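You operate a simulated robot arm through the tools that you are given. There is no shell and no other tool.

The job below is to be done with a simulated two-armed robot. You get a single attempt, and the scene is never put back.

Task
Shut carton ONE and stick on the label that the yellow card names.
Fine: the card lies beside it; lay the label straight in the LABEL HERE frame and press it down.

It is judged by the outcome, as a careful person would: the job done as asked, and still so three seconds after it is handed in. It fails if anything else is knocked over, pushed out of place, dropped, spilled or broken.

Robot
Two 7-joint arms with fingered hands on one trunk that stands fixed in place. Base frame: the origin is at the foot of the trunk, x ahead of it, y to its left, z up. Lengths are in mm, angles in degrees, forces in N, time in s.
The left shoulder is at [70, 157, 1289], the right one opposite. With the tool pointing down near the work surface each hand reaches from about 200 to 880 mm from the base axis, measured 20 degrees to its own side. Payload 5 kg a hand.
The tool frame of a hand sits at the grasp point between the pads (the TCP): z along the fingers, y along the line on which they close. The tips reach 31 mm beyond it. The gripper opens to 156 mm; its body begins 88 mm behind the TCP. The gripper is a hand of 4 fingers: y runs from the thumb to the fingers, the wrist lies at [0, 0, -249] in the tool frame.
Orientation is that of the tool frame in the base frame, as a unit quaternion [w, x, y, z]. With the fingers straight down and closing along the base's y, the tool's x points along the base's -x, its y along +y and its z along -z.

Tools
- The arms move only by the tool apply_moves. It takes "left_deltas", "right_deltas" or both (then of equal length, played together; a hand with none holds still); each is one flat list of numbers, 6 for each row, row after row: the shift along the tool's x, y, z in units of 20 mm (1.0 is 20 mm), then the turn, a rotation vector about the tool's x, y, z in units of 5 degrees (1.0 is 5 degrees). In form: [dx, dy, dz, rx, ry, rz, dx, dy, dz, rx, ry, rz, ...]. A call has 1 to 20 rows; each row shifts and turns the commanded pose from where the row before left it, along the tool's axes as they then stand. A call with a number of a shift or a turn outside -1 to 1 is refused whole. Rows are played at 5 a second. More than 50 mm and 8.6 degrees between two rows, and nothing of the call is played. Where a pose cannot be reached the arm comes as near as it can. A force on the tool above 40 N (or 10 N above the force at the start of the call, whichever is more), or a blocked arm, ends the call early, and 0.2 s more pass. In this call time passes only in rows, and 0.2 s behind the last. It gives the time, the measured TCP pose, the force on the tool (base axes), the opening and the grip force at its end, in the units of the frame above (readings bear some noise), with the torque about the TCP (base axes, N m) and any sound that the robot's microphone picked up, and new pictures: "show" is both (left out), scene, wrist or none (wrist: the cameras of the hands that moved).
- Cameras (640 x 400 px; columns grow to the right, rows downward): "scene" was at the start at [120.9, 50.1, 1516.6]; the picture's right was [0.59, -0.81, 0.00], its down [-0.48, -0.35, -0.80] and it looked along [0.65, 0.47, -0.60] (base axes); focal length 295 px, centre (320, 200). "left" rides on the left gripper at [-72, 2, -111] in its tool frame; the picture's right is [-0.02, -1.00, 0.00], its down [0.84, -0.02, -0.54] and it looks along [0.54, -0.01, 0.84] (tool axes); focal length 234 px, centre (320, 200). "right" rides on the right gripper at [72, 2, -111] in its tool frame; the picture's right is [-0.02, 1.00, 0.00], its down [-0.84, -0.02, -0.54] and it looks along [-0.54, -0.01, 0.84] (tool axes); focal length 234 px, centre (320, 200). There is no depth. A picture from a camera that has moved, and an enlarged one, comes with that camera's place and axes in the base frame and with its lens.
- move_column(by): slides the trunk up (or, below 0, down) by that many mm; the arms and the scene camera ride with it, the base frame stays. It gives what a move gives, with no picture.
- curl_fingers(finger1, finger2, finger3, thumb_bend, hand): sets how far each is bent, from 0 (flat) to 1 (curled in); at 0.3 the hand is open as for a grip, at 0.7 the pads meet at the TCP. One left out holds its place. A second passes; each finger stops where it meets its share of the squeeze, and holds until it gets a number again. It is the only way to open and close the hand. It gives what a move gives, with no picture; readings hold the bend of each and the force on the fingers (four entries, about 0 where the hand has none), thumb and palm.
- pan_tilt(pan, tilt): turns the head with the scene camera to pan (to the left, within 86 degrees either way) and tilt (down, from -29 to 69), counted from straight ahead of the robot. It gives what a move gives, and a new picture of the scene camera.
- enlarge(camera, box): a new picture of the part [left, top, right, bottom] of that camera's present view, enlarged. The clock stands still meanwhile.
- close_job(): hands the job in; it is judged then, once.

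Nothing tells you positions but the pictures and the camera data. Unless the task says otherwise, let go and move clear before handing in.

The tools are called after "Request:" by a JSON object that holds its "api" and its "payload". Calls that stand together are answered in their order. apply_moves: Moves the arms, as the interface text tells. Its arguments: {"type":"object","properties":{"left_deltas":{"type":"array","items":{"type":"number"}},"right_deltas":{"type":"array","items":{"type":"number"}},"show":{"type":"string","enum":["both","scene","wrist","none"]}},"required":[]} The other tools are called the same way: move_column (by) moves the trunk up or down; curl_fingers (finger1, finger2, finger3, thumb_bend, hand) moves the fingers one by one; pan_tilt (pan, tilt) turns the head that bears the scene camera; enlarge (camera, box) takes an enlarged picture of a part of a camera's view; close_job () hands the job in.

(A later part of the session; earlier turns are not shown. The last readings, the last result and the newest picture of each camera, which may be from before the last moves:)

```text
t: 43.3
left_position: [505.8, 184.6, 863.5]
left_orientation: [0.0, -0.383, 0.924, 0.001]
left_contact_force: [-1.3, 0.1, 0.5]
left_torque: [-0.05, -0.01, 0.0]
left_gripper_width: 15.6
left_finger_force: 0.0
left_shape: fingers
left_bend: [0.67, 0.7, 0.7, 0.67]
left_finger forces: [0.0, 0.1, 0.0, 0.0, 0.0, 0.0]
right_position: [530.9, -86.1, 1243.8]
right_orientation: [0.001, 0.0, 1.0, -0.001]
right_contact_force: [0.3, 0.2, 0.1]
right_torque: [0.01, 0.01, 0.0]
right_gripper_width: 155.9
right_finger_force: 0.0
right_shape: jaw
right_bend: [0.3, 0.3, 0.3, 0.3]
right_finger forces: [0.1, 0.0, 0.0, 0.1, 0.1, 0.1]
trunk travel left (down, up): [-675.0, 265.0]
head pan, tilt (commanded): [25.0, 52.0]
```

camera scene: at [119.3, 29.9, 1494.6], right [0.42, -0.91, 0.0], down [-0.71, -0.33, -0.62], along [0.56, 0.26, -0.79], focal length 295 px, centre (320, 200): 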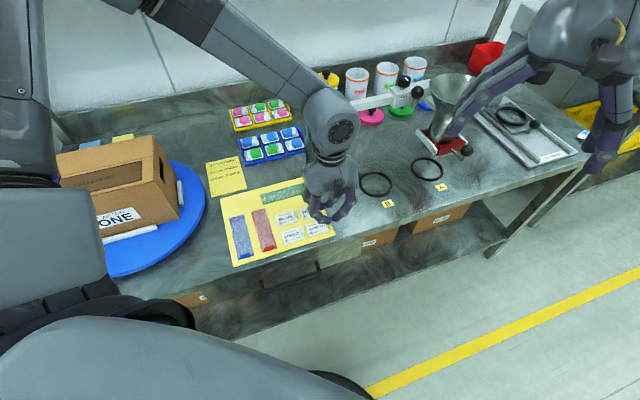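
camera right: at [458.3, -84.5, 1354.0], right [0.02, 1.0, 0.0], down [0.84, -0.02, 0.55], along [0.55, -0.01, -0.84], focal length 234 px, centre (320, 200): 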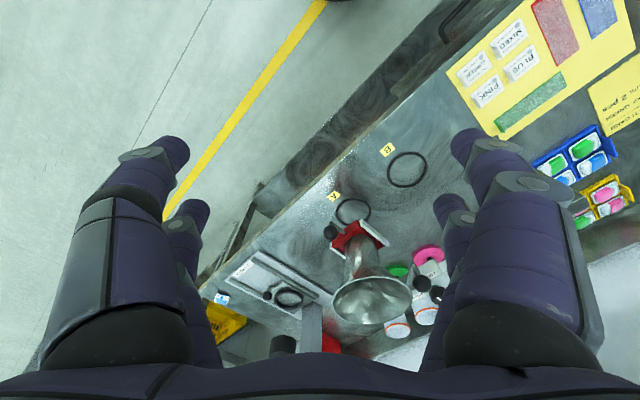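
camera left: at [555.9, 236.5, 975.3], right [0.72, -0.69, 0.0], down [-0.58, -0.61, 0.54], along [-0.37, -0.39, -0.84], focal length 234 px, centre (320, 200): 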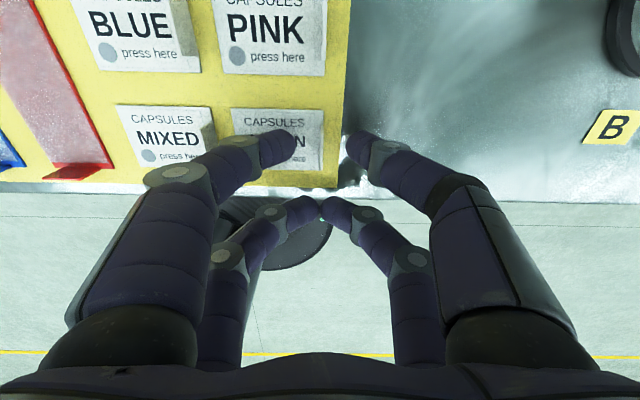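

Request:
{"api": "apply_moves", "payload": {"left_deltas": [0, 0, 0.08, 0, 0, 0], "show": "wrist"}}

Request:
{"api": "enlarge", "payload": {"camera": "left", "box": [230, 70, 410, 190]}}

Request:
{"api": "enlarge", "payload": {"camera": "right", "box": [400, 10, 560, 110]}}

```text
t: 43.7
left_position: [505.2, 186.5, 862.2]
left_orientation: [0.001, -0.383, 0.924, 0.0]
left_contact_force: [-1.7, 0.1, 3.7]
left_torque: [0.08, -0.02, 0.03]
left_gripper_width: 15.1
left_finger_force: 2.2
left_shape: fingers
left_bend: [0.67, 0.7, 0.7, 0.67]
left_finger forces: [4.0, 0.1, 0.1, 0.1, 0.1, 0.1]
right_position: [530.1, -85.0, 1243.5]
right_orientation: [0.001, 0.0, 1.0, 0.0]
right_contact_force: [0.7, -0.3, -0.4]
right_torque: [-0.01, 0.0, -0.02]
right_gripper_width: 155.9
right_finger_force: 0.1
right_shape: jaw
right_bend: [0.3, 0.3, 0.3, 0.3]
right_finger forces: [0.0, 0.0, 0.0, 0.0, 0.1, 0.0]
trunk travel left (down, up): [-675.0, 265.0]
head pan, tilt (commanded): [25.0, 52.0]
camera left: at [556.4, 236.9, 973.5], right [0.72, -0.69, 0.0], down [-0.58, -0.61, 0.54], along [-0.38, -0.39, -0.84], focal length 234 px, centre (320, 200)
```

left: 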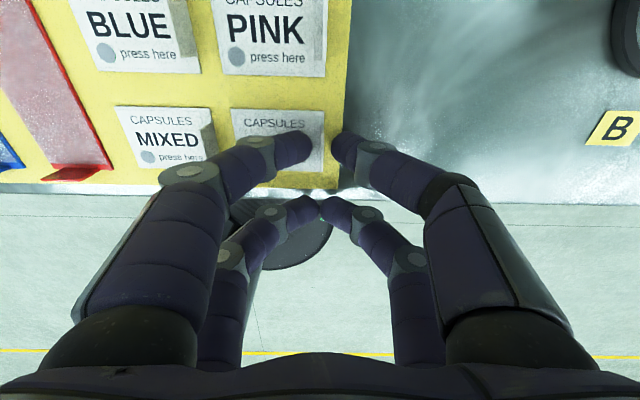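

```text
3.33 times, centred on (320, 130) of left
camera zoom: at [556.4, 236.9, 973.5], right [0.72, -0.69, 0.0], down [-0.58, -0.61, 0.54], along [-0.38, -0.39, -0.84], focal length 781 px, centre (320, 433)
```

zoom: 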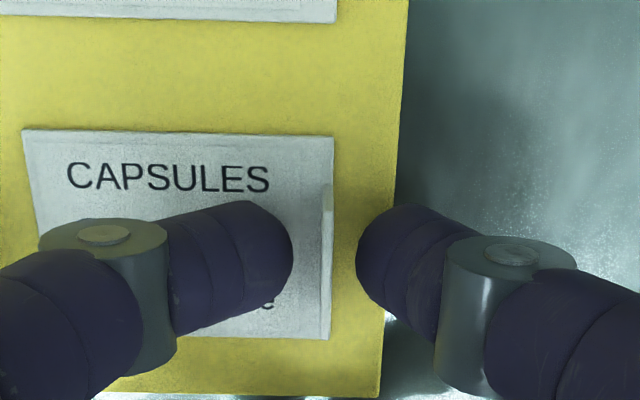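

```text
4.00 times, centred on (480, 60) of right
camera zoom: at [458.0, -84.1, 1354.2], right [0.02, 1.0, 0.0], down [0.84, -0.02, 0.55], along [0.55, -0.01, -0.84], focal length 937 px, centre (-320, 760)
```

zoom: 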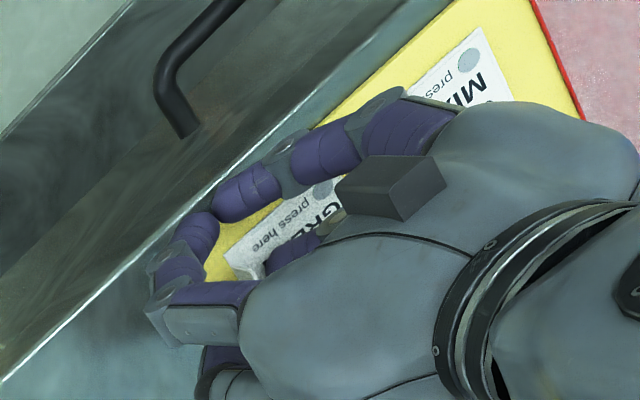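

Finger1 just touches the label at 4 N. I'll lift 1 mm and close finger1 and the thumb on the tab.

Request:
{"api": "apply_moves", "payload": {"left_deltas": [0, 0, -0.06, 0, 0, 0], "show": "none"}}

Request:
{"api": "curl_fingers", "payload": {"hand": "left", "finger1": 0.74, "thumb_bend": 0.74}}

Request:
{"api": "enlarge", "payload": {"camera": "left", "box": [230, 70, 410, 190]}}

Request:
{"api": "enlarge", "payload": {"camera": "scene", "box": [290, 200, 350, 250]}}

```text
t: 44.1
left_position: [505.7, 185.5, 863.4]
left_orientation: [-0.001, -0.382, 0.924, 0.001]
left_contact_force: [-0.1, 0.0, 0.7]
left_torque: [0.05, 0.02, 0.02]
left_gripper_width: 14.7
left_finger_force: 0.1
left_shape: fingers
left_bend: [0.67, 0.7, 0.7, 0.67]
left_finger forces: [1.0, 0.0, 0.0, 0.1, 0.0, 0.0]
right_position: [530.6, -86.2, 1243.4]
right_orientation: [0.001, 0.0, 1.0, 0.0]
right_contact_force: [-0.5, 0.8, 0.0]
right_torque: [-0.02, 0.03, -0.01]
right_gripper_width: 156.2
right_finger_force: 0.0
right_shape: jaw
right_bend: [0.3, 0.3, 0.3, 0.3]
right_finger forces: [0.0, 0.0, 0.1, 0.0, 0.0, 0.1]
trunk travel left (down, up): [-675.0, 265.0]
head pan, tilt (commanded): [25.0, 52.0]
```

```text
t: 45.1
left_position: [505.8, 186.1, 862.3]
left_orientation: [0.0, -0.383, 0.924, -0.001]
left_contact_force: [1.1, -1.4, -0.3]
left_torque: [-0.02, -0.04, -0.01]
left_gripper_width: 1.8
left_finger_force: 4.9
left_shape: fingers
left_bend: [0.72, 0.7, 0.7, 0.72]
left_finger forces: [5.7, 0.0, 0.1, 0.0, 5.6, 0.0]
right_position: [529.8, -86.2, 1243.3]
right_orientation: [0.001, 0.0, 1.0, 0.0]
right_contact_force: [0.0, -0.1, -0.1]
right_torque: [0.02, 0.02, 0.0]
right_gripper_width: 155.9
right_finger_force: 0.0
right_shape: jaw
right_bend: [0.3, 0.3, 0.3, 0.3]
right_finger forces: [0.1, 0.0, 0.0, 0.0, 0.0, 0.0]
trunk travel left (down, up): [-675.0, 265.0]
head pan, tilt (commanded): [25.0, 52.0]
```

```text
3.33 times, centred on (320, 130) of left
camera zoom: at [556.9, 237.5, 973.7], right [0.72, -0.69, 0.0], down [-0.58, -0.61, 0.54], along [-0.38, -0.39, -0.84], focal length 781 px, centre (320, 433)
```

zoom: 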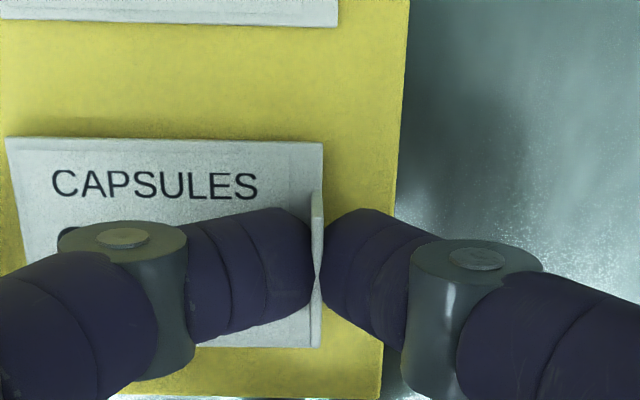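

```text
8.00 times, centred on (320, 225) of scene
camera zoom: at [118.4, 30.5, 1494.7], right [0.42, -0.91, 0.0], down [-0.71, -0.33, -0.62], along [0.56, 0.26, -0.79], focal length 2362 px, centre (320, 0)
```

zoom: 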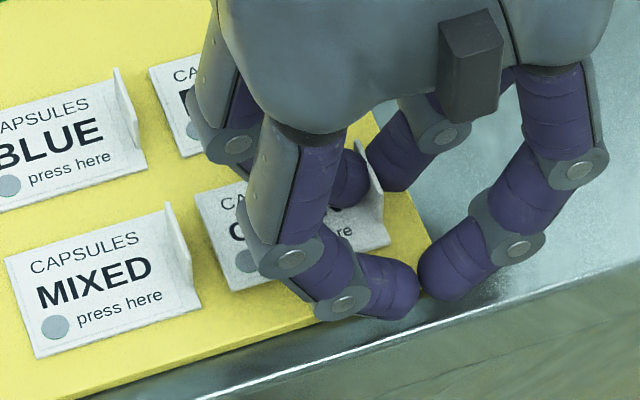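

The tab is held at about 5.7 N and the label is still straight. I'll lift slowly and check that only the GREEN label comes up.

Request:
{"api": "apply_moves", "payload": {"left_deltas": [0, 0, -0.25, 0, 0, 0, 0, 0, -0.5, 0, 0, 0, 0, 0, -0.75, 0, 0, 0], "show": "wrist"}}

Request:
{"api": "enlarge", "payload": {"camera": "left", "box": [210, 60, 430, 200]}}

Request:
{"api": "enlarge", "payload": {"camera": "scene", "box": [280, 190, 350, 250]}}

```text
t: 45.9
left_position: [505.6, 184.6, 892.7]
left_orientation: [0.0, -0.382, 0.924, 0.0]
left_contact_force: [-0.9, 0.0, 0.6]
left_torque: [0.0, -0.03, 0.01]
left_gripper_width: 1.5
left_finger_force: 6.2
left_shape: fingers
left_bend: [0.72, 0.7, 0.7, 0.72]
left_finger forces: [5.7, 0.1, 0.0, 0.0, 5.6, 0.0]
right_position: [530.2, -86.2, 1244.0]
right_orientation: [0.001, 0.0, 1.0, 0.0]
right_contact_force: [-0.2, -0.6, -1.0]
right_torque: [-0.02, -0.03, -0.01]
right_gripper_width: 155.8
right_finger_force: 0.1
right_shape: jaw
right_bend: [0.3, 0.3, 0.3, 0.3]
right_finger forces: [0.1, 0.0, 0.0, 0.0, 0.0, 0.0]
trunk travel left (down, up): [-675.0, 265.0]
head pan, tilt (commanded): [25.0, 52.0]
camera left: at [555.7, 235.6, 1003.8], right [0.72, -0.69, 0.0], down [-0.58, -0.61, 0.54], along [-0.38, -0.39, -0.84], focal length 234 px, centre (320, 200)
```

left: 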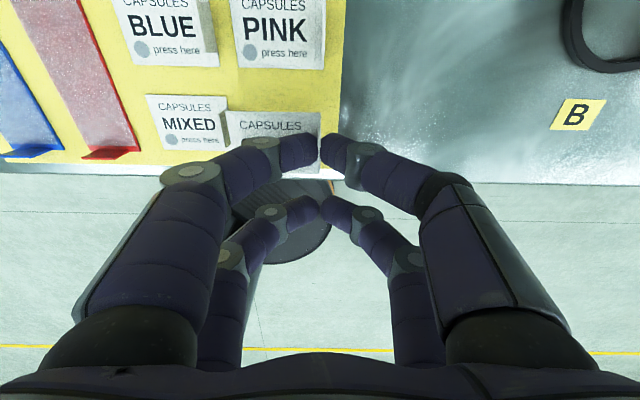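

```text
2.86 times, centred on (320, 130) of left
camera zoom: at [555.7, 235.6, 1003.8], right [0.72, -0.69, 0.0], down [-0.58, -0.61, 0.54], along [-0.38, -0.39, -0.84], focal length 669 px, centre (320, 400)
```

zoom: 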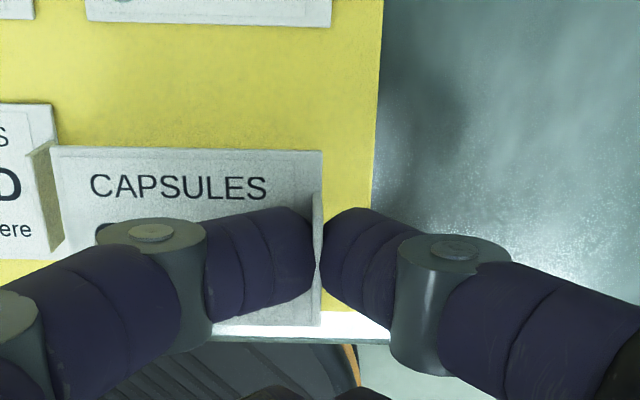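

```text
6.67 times, centred on (315, 220) of scene
camera zoom: at [117.8, 30.3, 1494.7], right [0.42, -0.91, 0.0], down [-0.71, -0.33, -0.62], along [0.56, 0.26, -0.79], focal length 1968 px, centre (353, 67)
```

zoom: 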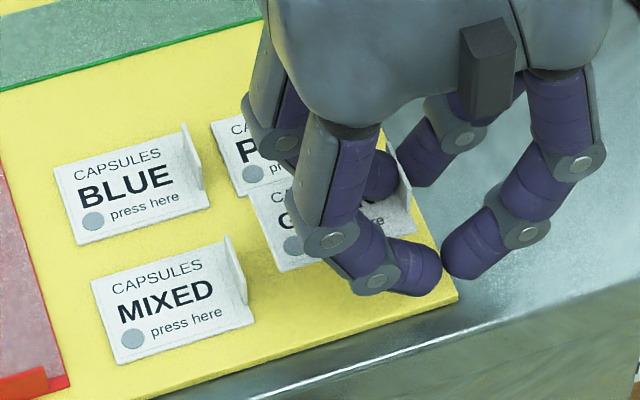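

The GREEN label came up cleanly and hangs level. I'll lift further and carry it over toward the carton.

Request:
{"api": "apply_moves", "payload": {"left_deltas": [0, 0, -0.75, 0, 0, 0, 0, 0, -0.75, 0, 0, 0, 0, 0, -0.75, 0, 0, 0, 0, 0, -0.75, 0, 0, 0, 0, 0, -0.75, 0, 0, 0, 0, 0, -0.75, 0, 0, 0, 0, 0, -0.75, 0, 0, 0, 0, 0, -0.75, 0, 0, 0, -0.346, 0.8775, -0.264, 0, 0, 0, -0.346, 0.8775, -0.264, 0, 0, 0, -0.346, 0.8775, -0.264, 0, 0, 0, -0.346, 0.8775, -0.264, 0, 0, 0, -0.346, 0.8775, -0.264, 0, 0, 0, -0.346, 0.8775, -0.264, 0, 0, 0, -0.346, 0.8775, -0.264, 0, 0, 0, -0.346, 0.8775, -0.264, 0, 0, 0, -0.346, 0.8775, -0.264, 0, 0, 0, -0.346, 0.8775, -0.264, 0, 0, 0, -0.346, 0.8775, -0.264, 0, 0, 0, -0.346, 0.8775, -0.264, 0, 0, 0], "show": "both"}}

```text
t: 50.1
left_position: [416.6, 393.3, 1077.8]
left_orientation: [-0.001, -0.382, 0.924, 0.001]
left_contact_force: [0.1, 0.7, 0.7]
left_torque: [0.03, -0.03, 0.0]
left_gripper_width: 1.5
left_finger_force: 5.5
left_shape: fingers
left_bend: [0.72, 0.7, 0.7, 0.72]
left_finger forces: [5.5, 0.1, 0.1, 0.0, 5.5, 0.1]
right_position: [528.2, -86.0, 1243.9]
right_orientation: [0.001, 0.0, 1.0, -0.001]
right_contact_force: [-0.1, -0.8, 0.2]
right_torque: [-0.01, -0.02, -0.01]
right_gripper_width: 155.9
right_finger_force: 0.0
right_shape: jaw
right_bend: [0.3, 0.3, 0.3, 0.3]
right_finger forces: [0.1, 0.0, 0.1, 0.0, 0.0, 0.1]
trunk travel left (down, up): [-675.0, 265.0]
head pan, tilt (commanded): [25.0, 52.0]
camera scene: at [117.2, 30.9, 1494.8], right [0.42, -0.91, 0.0], down [-0.71, -0.33, -0.62], along [0.56, 0.26, -0.79], focal length 295 px, centre (320, 200)
camera left: at [465.6, 444.3, 1189.0], right [0.72, -0.69, 0.0], down [-0.58, -0.61, 0.54], along [-0.38, -0.39, -0.84], focal length 234 px, centre (320, 200)
```

scene: 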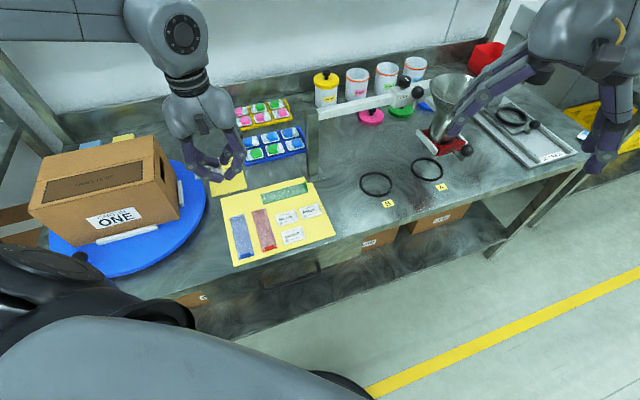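
left: 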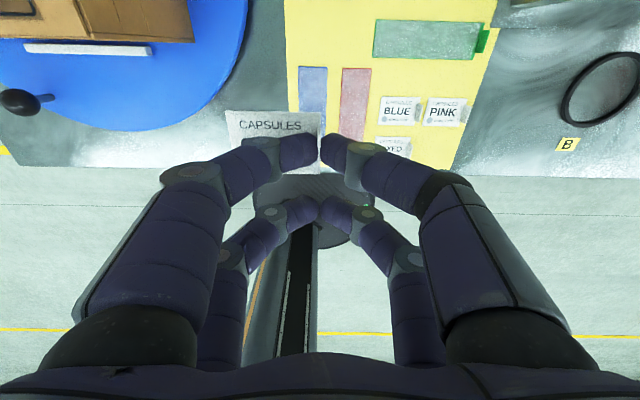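

The label is held steady. I'll continue to a point above the carton's frame.

Request:
{"api": "apply_moves", "payload": {"left_deltas": [-0.341, 0.878, -0.257, 0, 0, 0, -0.341, 0.878, -0.257, 0, 0, 0, -0.341, 0.878, -0.257, 0, 0, 0, -0.341, 0.878, -0.257, 0, 0, 0, -0.341, 0.878, -0.257, 0, 0, 0, -0.341, 0.878, -0.257, 0, 0, 0, -0.341, 0.878, -0.257, 0, 0, 0, -0.341, 0.878, -0.257, 0, 0, 0, -0.341, 0.878, -0.257, 0, 0, 0, -0.341, 0.878, -0.257, 0, 0, 0, -0.341, 0.878, -0.257, 0, 0, 0, -0.341, 0.878, -0.257, 0, 0, 0, -0.341, 0.878, -0.257, 0, 0, 0, -0.341, 0.878, -0.257, 0, 0, 0], "show": "wrist"}}

Request:
{"api": "pan_tilt", "payload": {"pan": 60, "tilt": 36}}

Request:
{"api": "enlarge", "payload": {"camera": "left", "box": [160, 30, 480, 230]}}

```text
t: 53.1
left_position: [308.1, 635.3, 1148.1]
left_orientation: [0.0, -0.383, 0.924, 0.0]
left_contact_force: [1.0, 0.6, 0.8]
left_torque: [0.0, -0.02, 0.0]
left_gripper_width: 1.7
left_finger_force: 5.8
left_shape: fingers
left_bend: [0.72, 0.7, 0.7, 0.72]
left_finger forces: [5.6, 0.0, 0.0, 0.1, 5.6, 0.0]
right_position: [529.4, -85.9, 1244.0]
right_orientation: [0.001, 0.0, 1.0, 0.0]
right_contact_force: [0.6, 0.0, -0.8]
right_torque: [0.02, 0.01, -0.03]
right_gripper_width: 155.8
right_finger_force: 0.0
right_shape: jaw
right_bend: [0.3, 0.3, 0.3, 0.3]
right_finger forces: [0.0, 0.0, 0.0, 0.0, 0.0, 0.0]
trunk travel left (down, up): [-675.0, 265.0]
head pan, tilt (commanded): [25.0, 52.0]
camera left: at [358.2, 685.9, 1260.2], right [0.72, -0.69, 0.0], down [-0.58, -0.61, 0.54], along [-0.38, -0.39, -0.84], focal length 234 px, centre (320, 200)
```

left: 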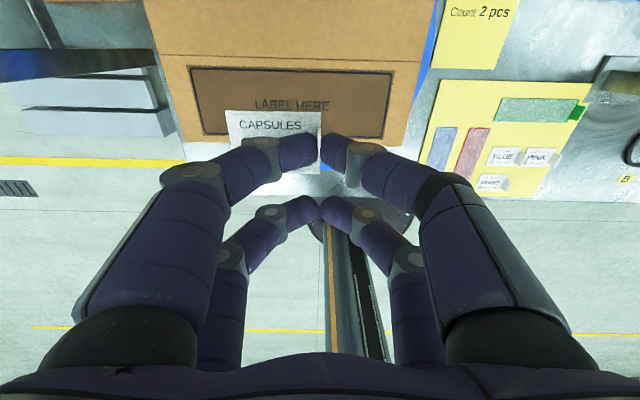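

```text
t: 54.1
left_position: [309.1, 634.4, 1149.9]
left_orientation: [0.0, -0.383, 0.924, 0.001]
left_contact_force: [0.0, -0.8, 0.3]
left_torque: [0.02, 0.01, 0.01]
left_gripper_width: 1.9
left_finger_force: 5.6
left_shape: fingers
left_bend: [0.72, 0.7, 0.7, 0.72]
left_finger forces: [5.6, 0.1, 0.0, 0.1, 5.5, 0.1]
right_position: [529.6, -86.1, 1243.2]
right_orientation: [0.001, 0.0, 1.0, 0.0]
right_contact_force: [0.1, -0.5, 0.8]
right_torque: [0.01, 0.01, 0.01]
right_gripper_width: 155.6
right_finger_force: 0.1
right_shape: jaw
right_bend: [0.3, 0.3, 0.3, 0.3]
right_finger forces: [0.0, 0.0, 0.0, 0.0, 0.0, 0.0]
trunk travel left (down, up): [-675.0, 265.0]
head pan, tilt (commanded): [60.0, 36.0]
camera scene: at [94.0, 74.7, 1517.5], right [0.87, -0.5, 0.0], down [-0.29, -0.51, -0.81], along [0.4, 0.7, -0.59], focal length 295 px, centre (320, 200)
```

scene: 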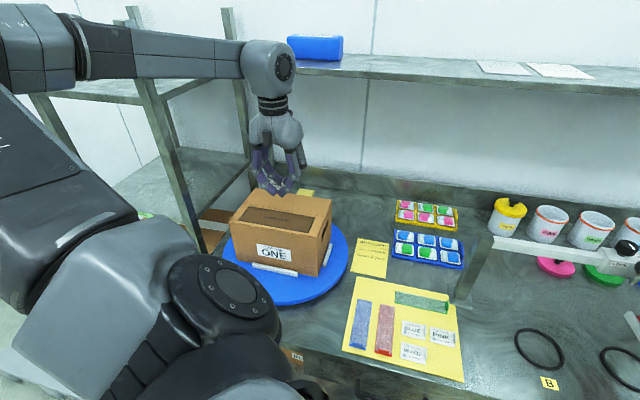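

```text
2.00 times, centred on (320, 130) of left
camera zoom: at [358.8, 685.1, 1260.0], right [0.72, -0.69, 0.0], down [-0.58, -0.61, 0.54], along [-0.38, -0.39, -0.84], focal length 468 px, centre (320, 340)
```

zoom: 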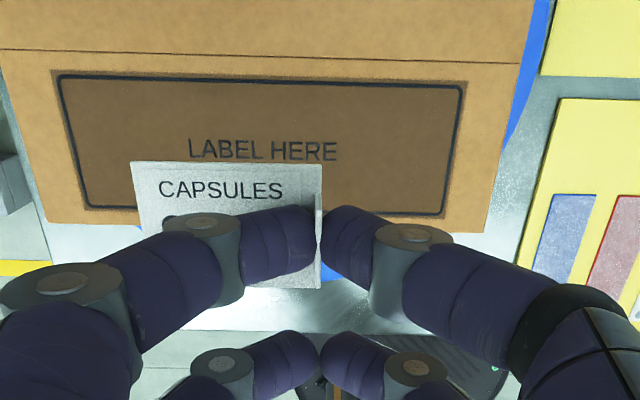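

The label and the frame line up to within about 3 mm and under 0.5°. I'll check from the scene camera that the label is hanging level.

Request:
{"api": "enlarge", "payload": {"camera": "scene", "box": [220, 140, 350, 240]}}

```text
4.00 times, centred on (285, 190) of scene
camera zoom: at [94.0, 74.7, 1517.5], right [0.87, -0.5, 0.0], down [-0.29, -0.51, -0.81], along [0.4, 0.7, -0.59], focal length 1181 px, centre (460, 240)
```

zoom: 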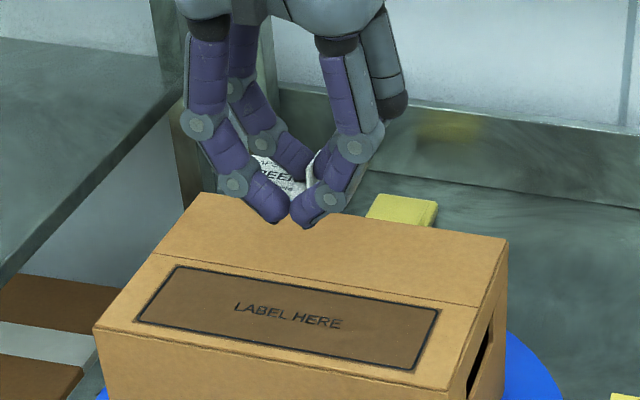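

Request:
{"api": "apply_moves", "payload": {"left_deltas": [-0.15, 0.075, 0.8, 0, 0, 0, 0, 0, 0.8, 0, 0, 0, 0, 0, 0.8, 0, 0, 0, 0, 0, 0.8, 0, 0, 0, 0, 0, 0.8, 0, 0, 0, 0, 0, 0.6, 0, 0, 0], "show": "wrist"}}

Request:
{"api": "enlarge", "payload": {"camera": "left", "box": [160, 30, 480, 230]}}

Request:
{"api": "enlarge", "payload": {"camera": "scene", "box": [220, 160, 350, 260]}}

```text
t: 55.5
left_position: [309.3, 637.1, 1056.6]
left_orientation: [0.0, -0.383, 0.924, 0.001]
left_contact_force: [-0.3, 0.0, 0.5]
left_torque: [0.0, 0.02, 0.0]
left_gripper_width: 1.8
left_finger_force: 5.4
left_shape: fingers
left_bend: [0.72, 0.7, 0.7, 0.72]
left_finger forces: [5.6, 0.1, 0.0, 0.0, 5.6, 0.0]
right_position: [528.6, -84.7, 1243.9]
right_orientation: [0.0, 0.001, 1.0, 0.0]
right_contact_force: [0.4, 0.3, 0.0]
right_torque: [0.01, -0.04, 0.03]
right_gripper_width: 156.1
right_finger_force: 0.0
right_shape: jaw
right_bend: [0.3, 0.3, 0.3, 0.3]
right_finger forces: [0.0, 0.0, 0.0, 0.1, 0.1, 0.0]
trunk travel left (down, up): [-675.0, 265.0]
head pan, tilt (commanded): [60.0, 36.0]
camera left: at [359.9, 687.9, 1167.1], right [0.72, -0.69, 0.0], down [-0.58, -0.61, 0.54], along [-0.38, -0.39, -0.84], focal length 234 px, centre (320, 200)
```

left: 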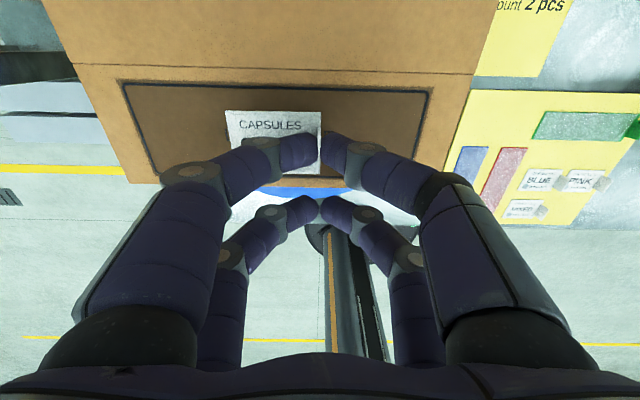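

```text
2.00 times, centred on (320, 130) of left
camera zoom: at [359.9, 687.9, 1167.1], right [0.72, -0.69, 0.0], down [-0.58, -0.61, 0.54], along [-0.38, -0.39, -0.84], focal length 468 px, centre (320, 340)
```

zoom: 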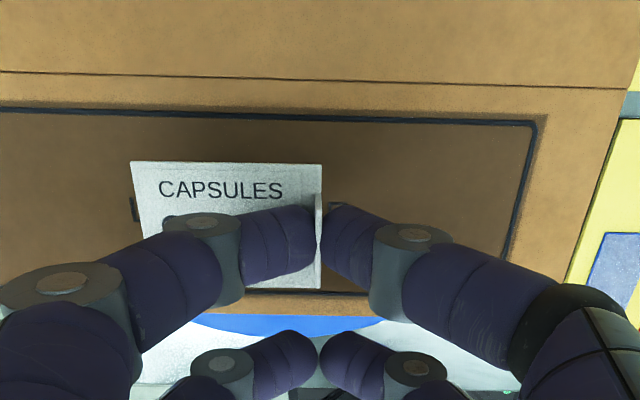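

```text
4.00 times, centred on (285, 210) of scene
camera zoom: at [94.0, 75.0, 1517.6], right [0.87, -0.5, 0.0], down [-0.29, -0.51, -0.81], along [0.4, 0.7, -0.59], focal length 1181 px, centre (460, 160)
```

zoom: 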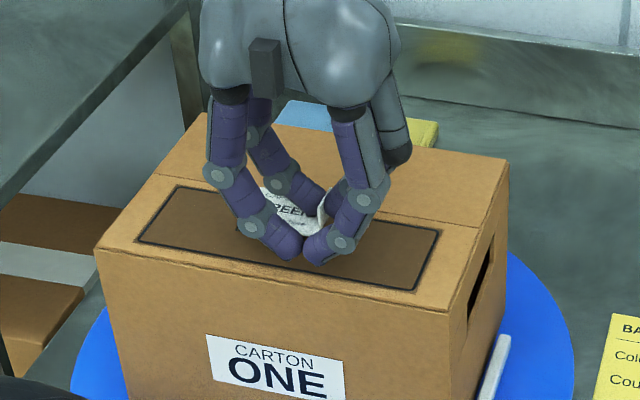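

The label is centred over the frame. I'll descend in small steps until it touches.

Request:
{"api": "apply_moves", "payload": {"left_deltas": [0, 0, 0.25, 0, 0, 0, 0, 0, 0.25, 0, 0, 0], "show": "none"}}

Request:
{"api": "apply_moves", "payload": {"left_deltas": [0, 0, 0.1, 0, 0, 0], "show": "wrist"}}

Request:
{"api": "enlarge", "payload": {"camera": "left", "box": [160, 30, 480, 230]}}

Request:
{"api": "enlarge", "payload": {"camera": "scene", "box": [240, 190, 340, 250]}}

```text
t: 56.1
left_position: [309.8, 638.2, 1046.2]
left_orientation: [0.0, -0.382, 0.924, 0.001]
left_contact_force: [1.0, -0.2, 0.0]
left_torque: [0.0, 0.0, -0.01]
left_gripper_width: 1.3
left_finger_force: 6.1
left_shape: fingers
left_bend: [0.72, 0.7, 0.7, 0.72]
left_finger forces: [5.6, 0.1, 0.0, 0.0, 5.8, 0.0]
right_position: [530.5, -84.7, 1243.5]
right_orientation: [0.001, 0.0, 1.0, 0.0]
right_contact_force: [-0.5, 0.1, -0.3]
right_torque: [-0.02, 0.01, 0.0]
right_gripper_width: 156.1
right_finger_force: 0.1
right_shape: jaw
right_bend: [0.3, 0.3, 0.3, 0.3]
right_finger forces: [0.1, 0.0, 0.1, 0.0, 0.0, 0.0]
trunk travel left (down, up): [-675.0, 265.0]
head pan, tilt (commanded): [60.0, 36.0]
```

```text
t: 56.5
left_position: [309.7, 638.3, 1044.4]
left_orientation: [0.001, -0.382, 0.924, 0.0]
left_contact_force: [0.2, -0.8, 0.1]
left_torque: [-0.01, 0.02, -0.01]
left_gripper_width: 1.3
left_finger_force: 5.2
left_shape: fingers
left_bend: [0.72, 0.7, 0.7, 0.72]
left_finger forces: [5.6, 0.0, 0.0, 0.0, 5.6, 0.0]
right_position: [529.7, -84.8, 1243.6]
right_orientation: [0.001, 0.0, 1.0, 0.0]
right_contact_force: [-0.1, -0.9, 0.2]
right_torque: [-0.01, 0.01, -0.02]
right_gripper_width: 155.9
right_finger_force: 0.1
right_shape: jaw
right_bend: [0.3, 0.3, 0.3, 0.3]
right_finger forces: [0.0, 0.0, 0.0, 0.1, 0.0, 0.0]
trunk travel left (down, up): [-675.0, 265.0]
head pan, tilt (commanded): [60.0, 36.0]
camera left: at [360.0, 688.9, 1155.6], right [0.72, -0.69, 0.0], down [-0.58, -0.61, 0.54], along [-0.38, -0.39, -0.84], focal length 234 px, centre (320, 200)
```

left: 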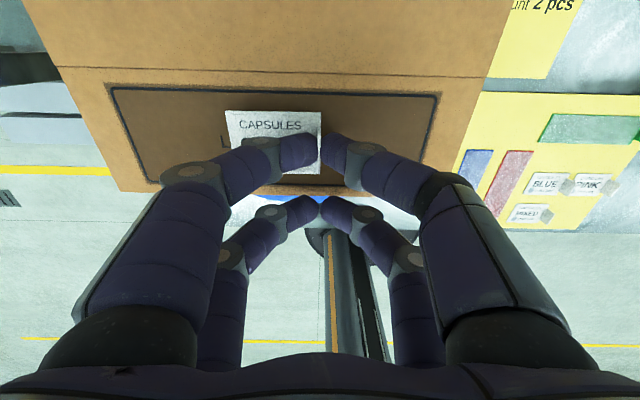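

```text
2.00 times, centred on (320, 130) of left
camera zoom: at [360.0, 688.9, 1155.6], right [0.72, -0.69, 0.0], down [-0.58, -0.61, 0.54], along [-0.38, -0.39, -0.84], focal length 468 px, centre (320, 340)
```

zoom: 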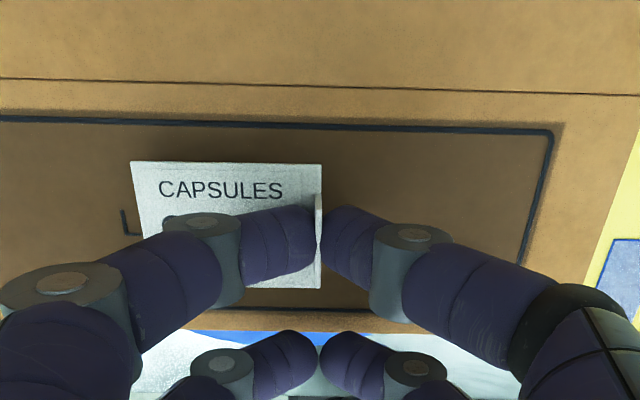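

```text
6.40 times, centred on (290, 220) of scene
camera zoom: at [94.1, 74.8, 1517.5], right [0.87, -0.5, 0.0], down [-0.29, -0.51, -0.81], along [0.4, 0.7, -0.59], focal length 1890 px, centre (512, 72)
```

zoom: 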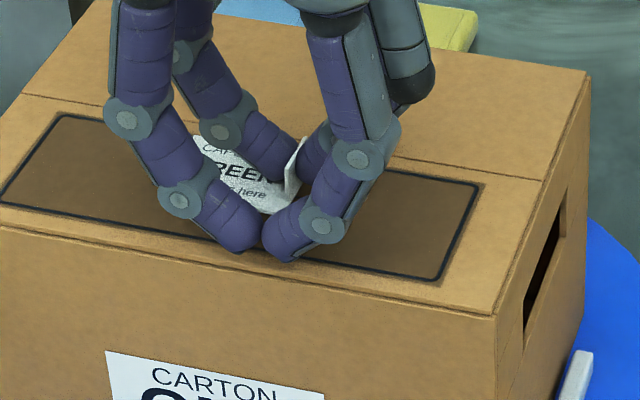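

No contact yet at TCP z≈1044, and the label sits within 1–2 mm of the frame's centre. I'll continue down.

Request:
{"api": "apply_moves", "payload": {"left_deltas": [0, -0.08, 0.1, 0, 0, 0], "show": "none"}}

Request:
{"api": "apply_moves", "payload": {"left_deltas": [0, 0, 0.08, 0, 0, 0], "show": "none"}}

```text
t: 56.9
left_position: [312.1, 636.9, 1042.7]
left_orientation: [0.0, -0.383, 0.924, 0.0]
left_contact_force: [0.1, 0.5, 0.0]
left_torque: [0.0, 0.0, -0.05]
left_gripper_width: 1.7
left_finger_force: 6.0
left_shape: fingers
left_bend: [0.72, 0.7, 0.7, 0.72]
left_finger forces: [5.6, 0.0, 0.0, 0.1, 5.6, 0.0]
right_position: [529.9, -84.8, 1242.4]
right_orientation: [0.001, -0.001, 1.0, 0.0]
right_contact_force: [-0.1, 0.9, -0.5]
right_torque: [0.02, 0.0, 0.02]
right_gripper_width: 155.8
right_finger_force: 0.1
right_shape: jaw
right_bend: [0.3, 0.3, 0.3, 0.3]
right_finger forces: [0.0, 0.0, 0.0, 0.0, 0.1, 0.0]
trunk travel left (down, up): [-675.0, 265.0]
head pan, tilt (commanded): [60.0, 36.0]
```

```text
t: 57.3
left_position: [310.7, 637.6, 1041.1]
left_orientation: [0.0, -0.383, 0.924, 0.0]
left_contact_force: [0.7, 0.0, -0.5]
left_torque: [0.02, -0.02, 0.0]
left_gripper_width: 1.5
left_finger_force: 5.6
left_shape: fingers
left_bend: [0.72, 0.7, 0.7, 0.72]
left_finger forces: [5.6, 0.1, 0.1, 0.0, 5.5, 0.1]
right_position: [529.9, -85.5, 1243.1]
right_orientation: [0.0, -0.001, 1.0, -0.001]
right_contact_force: [-0.1, 0.0, 0.3]
right_torque: [0.0, -0.04, 0.01]
right_gripper_width: 155.8
right_finger_force: 0.0
right_shape: jaw
right_bend: [0.3, 0.3, 0.3, 0.3]
right_finger forces: [0.0, 0.0, 0.0, 0.0, 0.1, 0.0]
trunk travel left (down, up): [-675.0, 265.0]
head pan, tilt (commanded): [60.0, 36.0]
```

Request:
{"api": "apply_moves", "payload": {"left_deltas": [0, 0, 0.08, 0, 0, 0], "show": "none"}}

Request:
{"api": "apply_moves", "payload": {"left_deltas": [0, 0, 0.08, 0, 0, 0], "show": "wrist"}}

Request:
{"api": "enlarge", "payload": {"camera": "scene", "box": [240, 190, 340, 250]}}

```text
t: 57.7
left_position: [313.1, 636.3, 1037.7]
left_orientation: [0.0, -0.383, 0.924, 0.0]
left_contact_force: [0.8, 0.0, -0.7]
left_torque: [0.0, -0.01, 0.03]
left_gripper_width: 1.3
left_finger_force: 5.4
left_shape: fingers
left_bend: [0.72, 0.7, 0.7, 0.72]
left_finger forces: [5.6, 0.0, 0.0, 0.0, 5.6, 0.1]
right_position: [529.6, -86.1, 1244.0]
right_orientation: [0.001, 0.0, 1.0, 0.0]
right_contact_force: [0.1, 0.0, 0.3]
right_torque: [-0.02, -0.02, 0.01]
right_gripper_width: 155.9
right_finger_force: 0.2
right_shape: jaw
right_bend: [0.3, 0.3, 0.3, 0.3]
right_finger forces: [0.0, 0.0, 0.1, 0.0, 0.1, 0.1]
trunk travel left (down, up): [-675.0, 265.0]
head pan, tilt (commanded): [60.0, 36.0]
```

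```text
t: 58.1
left_position: [311.4, 637.2, 1036.7]
left_orientation: [0.001, -0.382, 0.924, 0.0]
left_contact_force: [0.2, 0.0, 1.0]
left_torque: [0.02, 0.02, 0.01]
left_gripper_width: 1.6
left_finger_force: 5.8
left_shape: fingers
left_bend: [0.72, 0.7, 0.7, 0.72]
left_finger forces: [6.0, 0.1, 0.0, 0.0, 5.7, 0.0]
right_position: [529.8, -86.7, 1244.0]
right_orientation: [0.0, 0.001, 1.0, -0.001]
right_contact_force: [0.3, 0.0, -0.4]
right_torque: [-0.01, 0.02, -0.04]
right_gripper_width: 156.1
right_finger_force: 0.2
right_shape: jaw
right_bend: [0.3, 0.3, 0.3, 0.3]
right_finger forces: [0.1, 0.1, 0.0, 0.0, 0.1, 0.0]
trunk travel left (down, up): [-675.0, 265.0]
head pan, tilt (commanded): [60.0, 36.0]
camera left: at [361.8, 688.1, 1148.0], right [0.72, -0.69, 0.0], down [-0.58, -0.61, 0.54], along [-0.38, -0.39, -0.84], focal length 234 px, centre (320, 200)
```

left: 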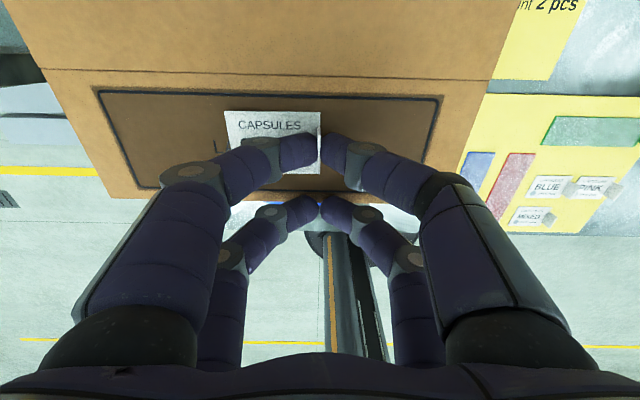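

```text
6.40 times, centred on (290, 220) of scene
camera zoom: at [93.8, 74.5, 1517.6], right [0.87, -0.5, 0.0], down [-0.29, -0.51, -0.81], along [0.4, 0.7, -0.59], focal length 1890 px, centre (512, 72)
```

zoom: 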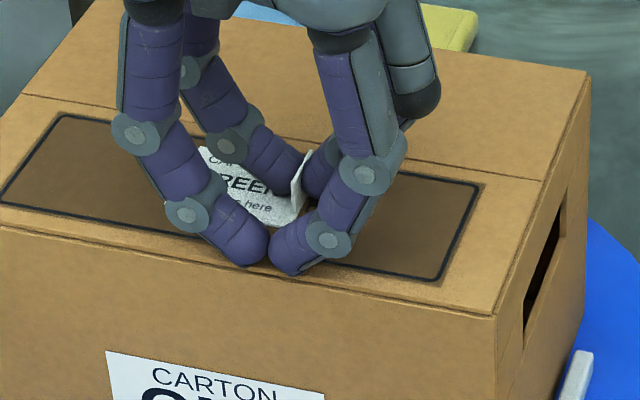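

Request:
{"api": "apply_moves", "payload": {"left_deltas": [0, 0, 0.06, 0, 0, 0], "show": "none"}}

Request:
{"api": "apply_moves", "payload": {"left_deltas": [0, 0, 0.06, 0, 0, 0], "show": "wrist"}}

Request:
{"api": "enlarge", "payload": {"camera": "left", "box": [160, 30, 480, 230]}}

Request:
{"api": "enlarge", "payload": {"camera": "scene", "box": [250, 200, 330, 250]}}

```text
t: 58.5
left_position: [312.2, 636.4, 1035.6]
left_orientation: [0.001, -0.383, 0.924, 0.001]
left_contact_force: [-0.7, 1.8, 4.1]
left_torque: [0.1, -0.04, -0.01]
left_gripper_width: 1.4
left_finger_force: 6.4
left_shape: fingers
left_bend: [0.72, 0.7, 0.7, 0.72]
left_finger forces: [6.9, 0.5, 0.3, 0.0, 5.9, 0.0]
right_position: [529.8, -85.8, 1243.5]
right_orientation: [0.001, -0.001, 1.0, 0.0]
right_contact_force: [0.0, 0.6, 0.1]
right_torque: [0.0, -0.01, 0.0]
right_gripper_width: 155.7
right_finger_force: 0.0
right_shape: jaw
right_bend: [0.3, 0.3, 0.3, 0.3]
right_finger forces: [0.1, 0.0, 0.0, 0.0, 0.0, 0.0]
trunk travel left (down, up): [-675.0, 265.0]
head pan, tilt (commanded): [60.0, 36.0]
```

```text
t: 58.9
left_position: [312.1, 634.6, 1036.6]
left_orientation: [0.001, -0.384, 0.923, 0.0]
left_contact_force: [1.1, 2.5, 9.4]
left_torque: [0.12, -0.01, 0.01]
left_gripper_width: 1.4
left_finger_force: 9.1
left_shape: fingers
left_bend: [0.73, 0.7, 0.7, 0.72]
left_finger forces: [7.4, 2.6, 1.7, 0.1, 6.3, 0.1]
right_position: [528.9, -86.7, 1244.0]
right_orientation: [0.001, 0.0, 1.0, -0.001]
right_contact_force: [0.9, 0.0, -0.6]
right_torque: [0.0, 0.03, 0.01]
right_gripper_width: 156.0
right_finger_force: 0.1
right_shape: jaw
right_bend: [0.3, 0.3, 0.3, 0.3]
right_finger forces: [0.0, 0.0, 0.0, 0.1, 0.0, 0.1]
trunk travel left (down, up): [-675.0, 265.0]
head pan, tilt (commanded): [60.0, 36.0]
camera left: at [361.6, 686.8, 1147.3], right [0.72, -0.69, 0.0], down [-0.58, -0.61, 0.54], along [-0.37, -0.39, -0.84], focal length 234 px, centre (320, 200)
```

left: 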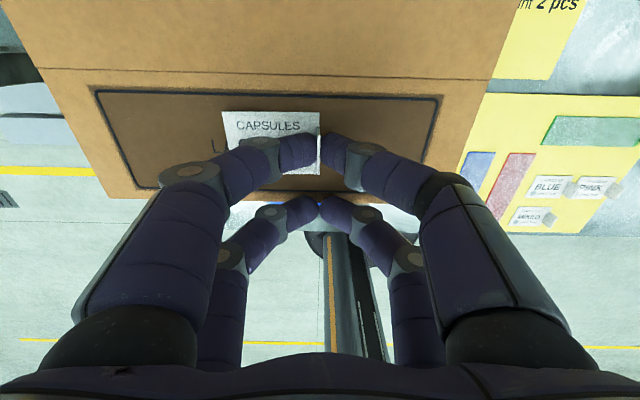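

```text
2.00 times, centred on (320, 130) of left
camera zoom: at [361.6, 686.8, 1147.3], right [0.72, -0.69, 0.0], down [-0.58, -0.61, 0.54], along [-0.37, -0.39, -0.84], focal length 468 px, centre (320, 340)
```

zoom: 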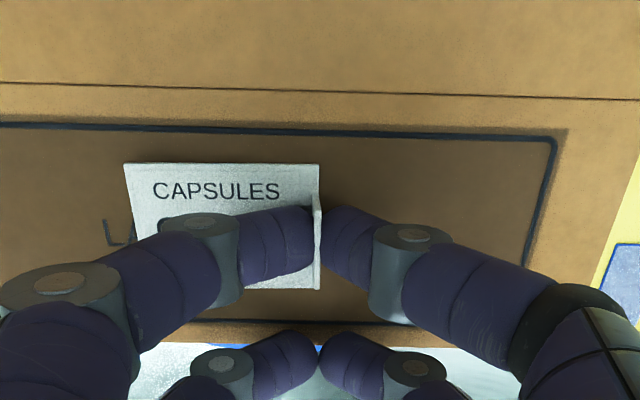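

```text
8.00 times, centred on (290, 225) of scene
camera zoom: at [93.5, 73.9, 1517.7], right [0.87, -0.5, 0.0], down [-0.29, -0.51, -0.81], along [0.4, 0.7, -0.59], focal length 2362 px, centre (560, 0)
```

zoom: 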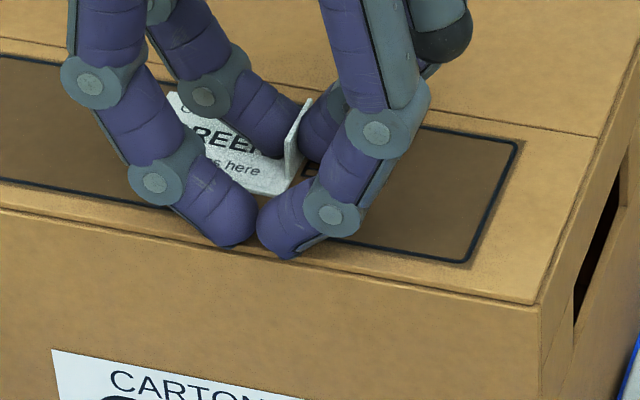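

The label is touching the flap with about 9 N of light contact, centred and straight in the frame. I'll ease off 1 mm and open the gripping pair just enough to free the tab.

Request:
{"api": "apply_moves", "payload": {"left_deltas": [0, 0, -0.06, 0, 0, 0], "show": "none"}}

Request:
{"api": "curl_fingers", "payload": {"hand": "left", "finger1": 0.69, "thumb_bend": 0.69}}

Request:
{"api": "enlarge", "payload": {"camera": "left", "box": [160, 30, 480, 230]}}

Request:
{"api": "enlarge", "payload": {"camera": "scene", "box": [250, 200, 330, 250]}}

```text
t: 59.3
left_position: [311.3, 635.9, 1035.5]
left_orientation: [0.0, -0.383, 0.924, 0.0]
left_contact_force: [1.7, 2.8, 5.9]
left_torque: [0.11, -0.09, 0.04]
left_gripper_width: 1.2
left_finger_force: 7.6
left_shape: fingers
left_bend: [0.73, 0.7, 0.7, 0.72]
left_finger forces: [7.2, 0.4, 0.5, 0.0, 6.6, 0.1]
right_position: [530.2, -85.3, 1242.8]
right_orientation: [0.001, 0.0, 1.0, 0.001]
right_contact_force: [0.6, 0.1, -0.9]
right_torque: [0.03, -0.01, 0.0]
right_gripper_width: 156.4
right_finger_force: 0.0
right_shape: jaw
right_bend: [0.3, 0.3, 0.3, 0.3]
right_finger forces: [0.0, 0.0, 0.0, 0.0, 0.0, 0.1]
trunk travel left (down, up): [-675.0, 265.0]
head pan, tilt (commanded): [60.0, 36.0]
```

```text
t: 60.3
left_position: [310.7, 635.8, 1037.9]
left_orientation: [0.001, -0.383, 0.924, 0.0]
left_contact_force: [0.4, 2.6, 8.2]
left_torque: [0.17, -0.05, 0.04]
left_gripper_width: 5.1
left_finger_force: 4.7
left_shape: fingers
left_bend: [0.71, 0.7, 0.7, 0.69]
left_finger forces: [9.6, 0.0, 0.0, 0.0, 0.1, 0.1]
right_position: [529.4, -86.2, 1244.1]
right_orientation: [0.001, 0.0, 1.0, 0.0]
right_contact_force: [0.4, 0.7, 0.2]
right_torque: [0.01, 0.0, 0.03]
right_gripper_width: 156.1
right_finger_force: 0.0
right_shape: jaw
right_bend: [0.3, 0.3, 0.3, 0.3]
right_finger forces: [0.0, 0.1, 0.0, 0.0, 0.1, 0.0]
trunk travel left (down, up): [-675.0, 265.0]
head pan, tilt (commanded): [60.0, 36.0]
```

```text
2.00 times, centred on (320, 130) of left
camera zoom: at [360.6, 686.9, 1147.9], right [0.72, -0.69, 0.0], down [-0.58, -0.61, 0.54], along [-0.38, -0.39, -0.84], focal length 468 px, centre (320, 340)
```

zoom: 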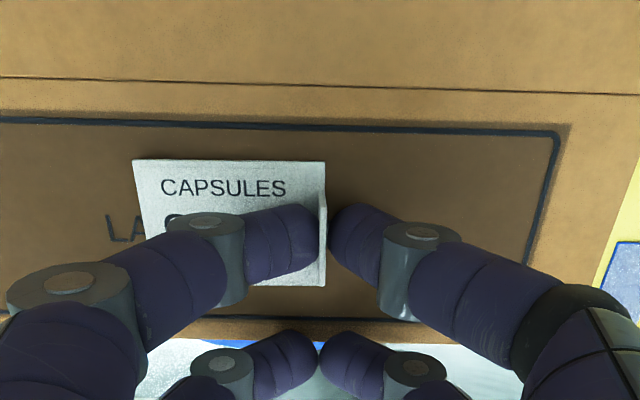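

```text
8.00 times, centred on (290, 225) of scene
camera zoom: at [93.3, 74.2, 1517.7], right [0.87, -0.5, 0.0], down [-0.29, -0.51, -0.81], along [0.4, 0.7, -0.59], focal length 2362 px, centre (560, 0)
```

zoom: 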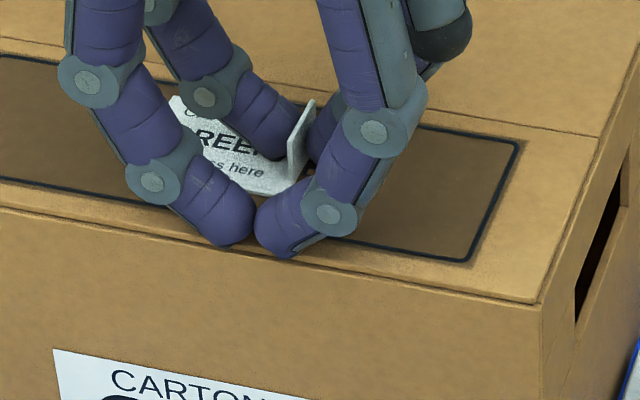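

The thumb is free and finger1 is lightly pressing the label, which is still straight. I'll lift slowly and check that it stays put.

Request:
{"api": "apply_moves", "payload": {"left_deltas": [0, 0, -0.2, 0, 0, 0, 0, 0, -0.3, 0, 0, 0, 0, 0, -0.5, 0, 0, 0], "show": "wrist"}}

Request:
{"api": "enlarge", "payload": {"camera": "left", "box": [160, 30, 480, 230]}}

Request:
{"api": "enlarge", "payload": {"camera": "scene", "box": [250, 200, 330, 250]}}

```text
t: 61.1
left_position: [310.8, 635.0, 1054.4]
left_orientation: [-0.001, -0.382, 0.924, 0.0]
left_contact_force: [0.1, -0.8, 0.3]
left_torque: [-0.03, 0.03, 0.01]
left_gripper_width: 7.6
left_finger_force: 0.1
left_shape: fingers
left_bend: [0.69, 0.7, 0.7, 0.69]
left_finger forces: [0.0, 0.0, 0.0, 0.1, 0.1, 0.0]
right_position: [529.7, -85.3, 1242.8]
right_orientation: [0.0, 0.0, 1.0, 0.001]
right_contact_force: [-0.1, -0.3, 0.1]
right_torque: [-0.01, -0.03, -0.02]
right_gripper_width: 155.9
right_finger_force: 0.1
right_shape: jaw
right_bend: [0.3, 0.3, 0.3, 0.3]
right_finger forces: [0.1, 0.0, 0.1, 0.0, 0.0, 0.0]
trunk travel left (down, up): [-675.0, 265.0]
head pan, tilt (commanded): [60.0, 36.0]
camera left: at [360.9, 686.2, 1165.9], right [0.72, -0.69, 0.0], down [-0.58, -0.61, 0.55], along [-0.38, -0.39, -0.84], focal length 234 px, centre (320, 200)
```

left: 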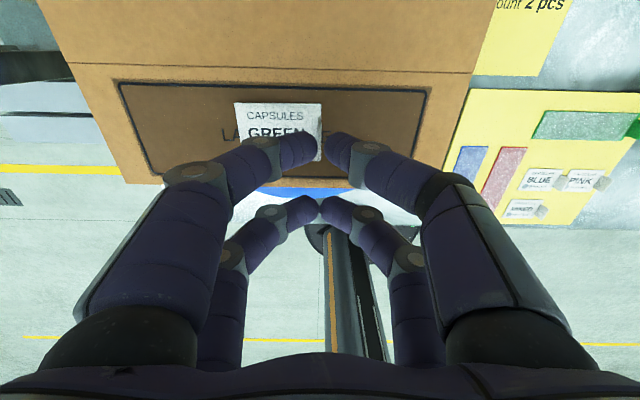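

```text
2.00 times, centred on (320, 130) of left
camera zoom: at [360.9, 686.2, 1165.9], right [0.72, -0.69, 0.0], down [-0.58, -0.61, 0.55], along [-0.38, -0.39, -0.84], focal length 468 px, centre (320, 340)
```

zoom: 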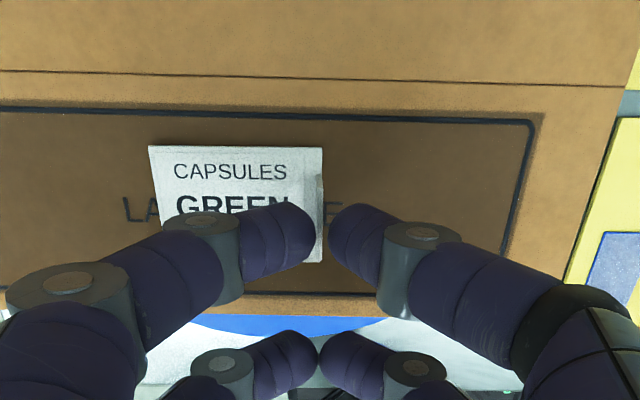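

```text
8.00 times, centred on (290, 225) of scene
camera zoom: at [93.7, 74.3, 1517.6], right [0.87, -0.5, 0.0], down [-0.29, -0.51, -0.81], along [0.4, 0.7, -0.59], focal length 2362 px, centre (560, 0)
```

zoom: 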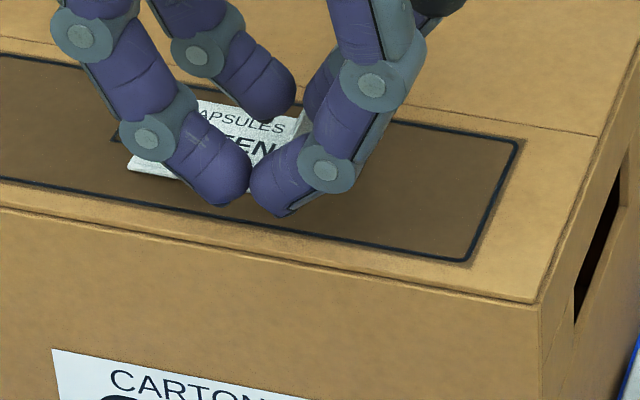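

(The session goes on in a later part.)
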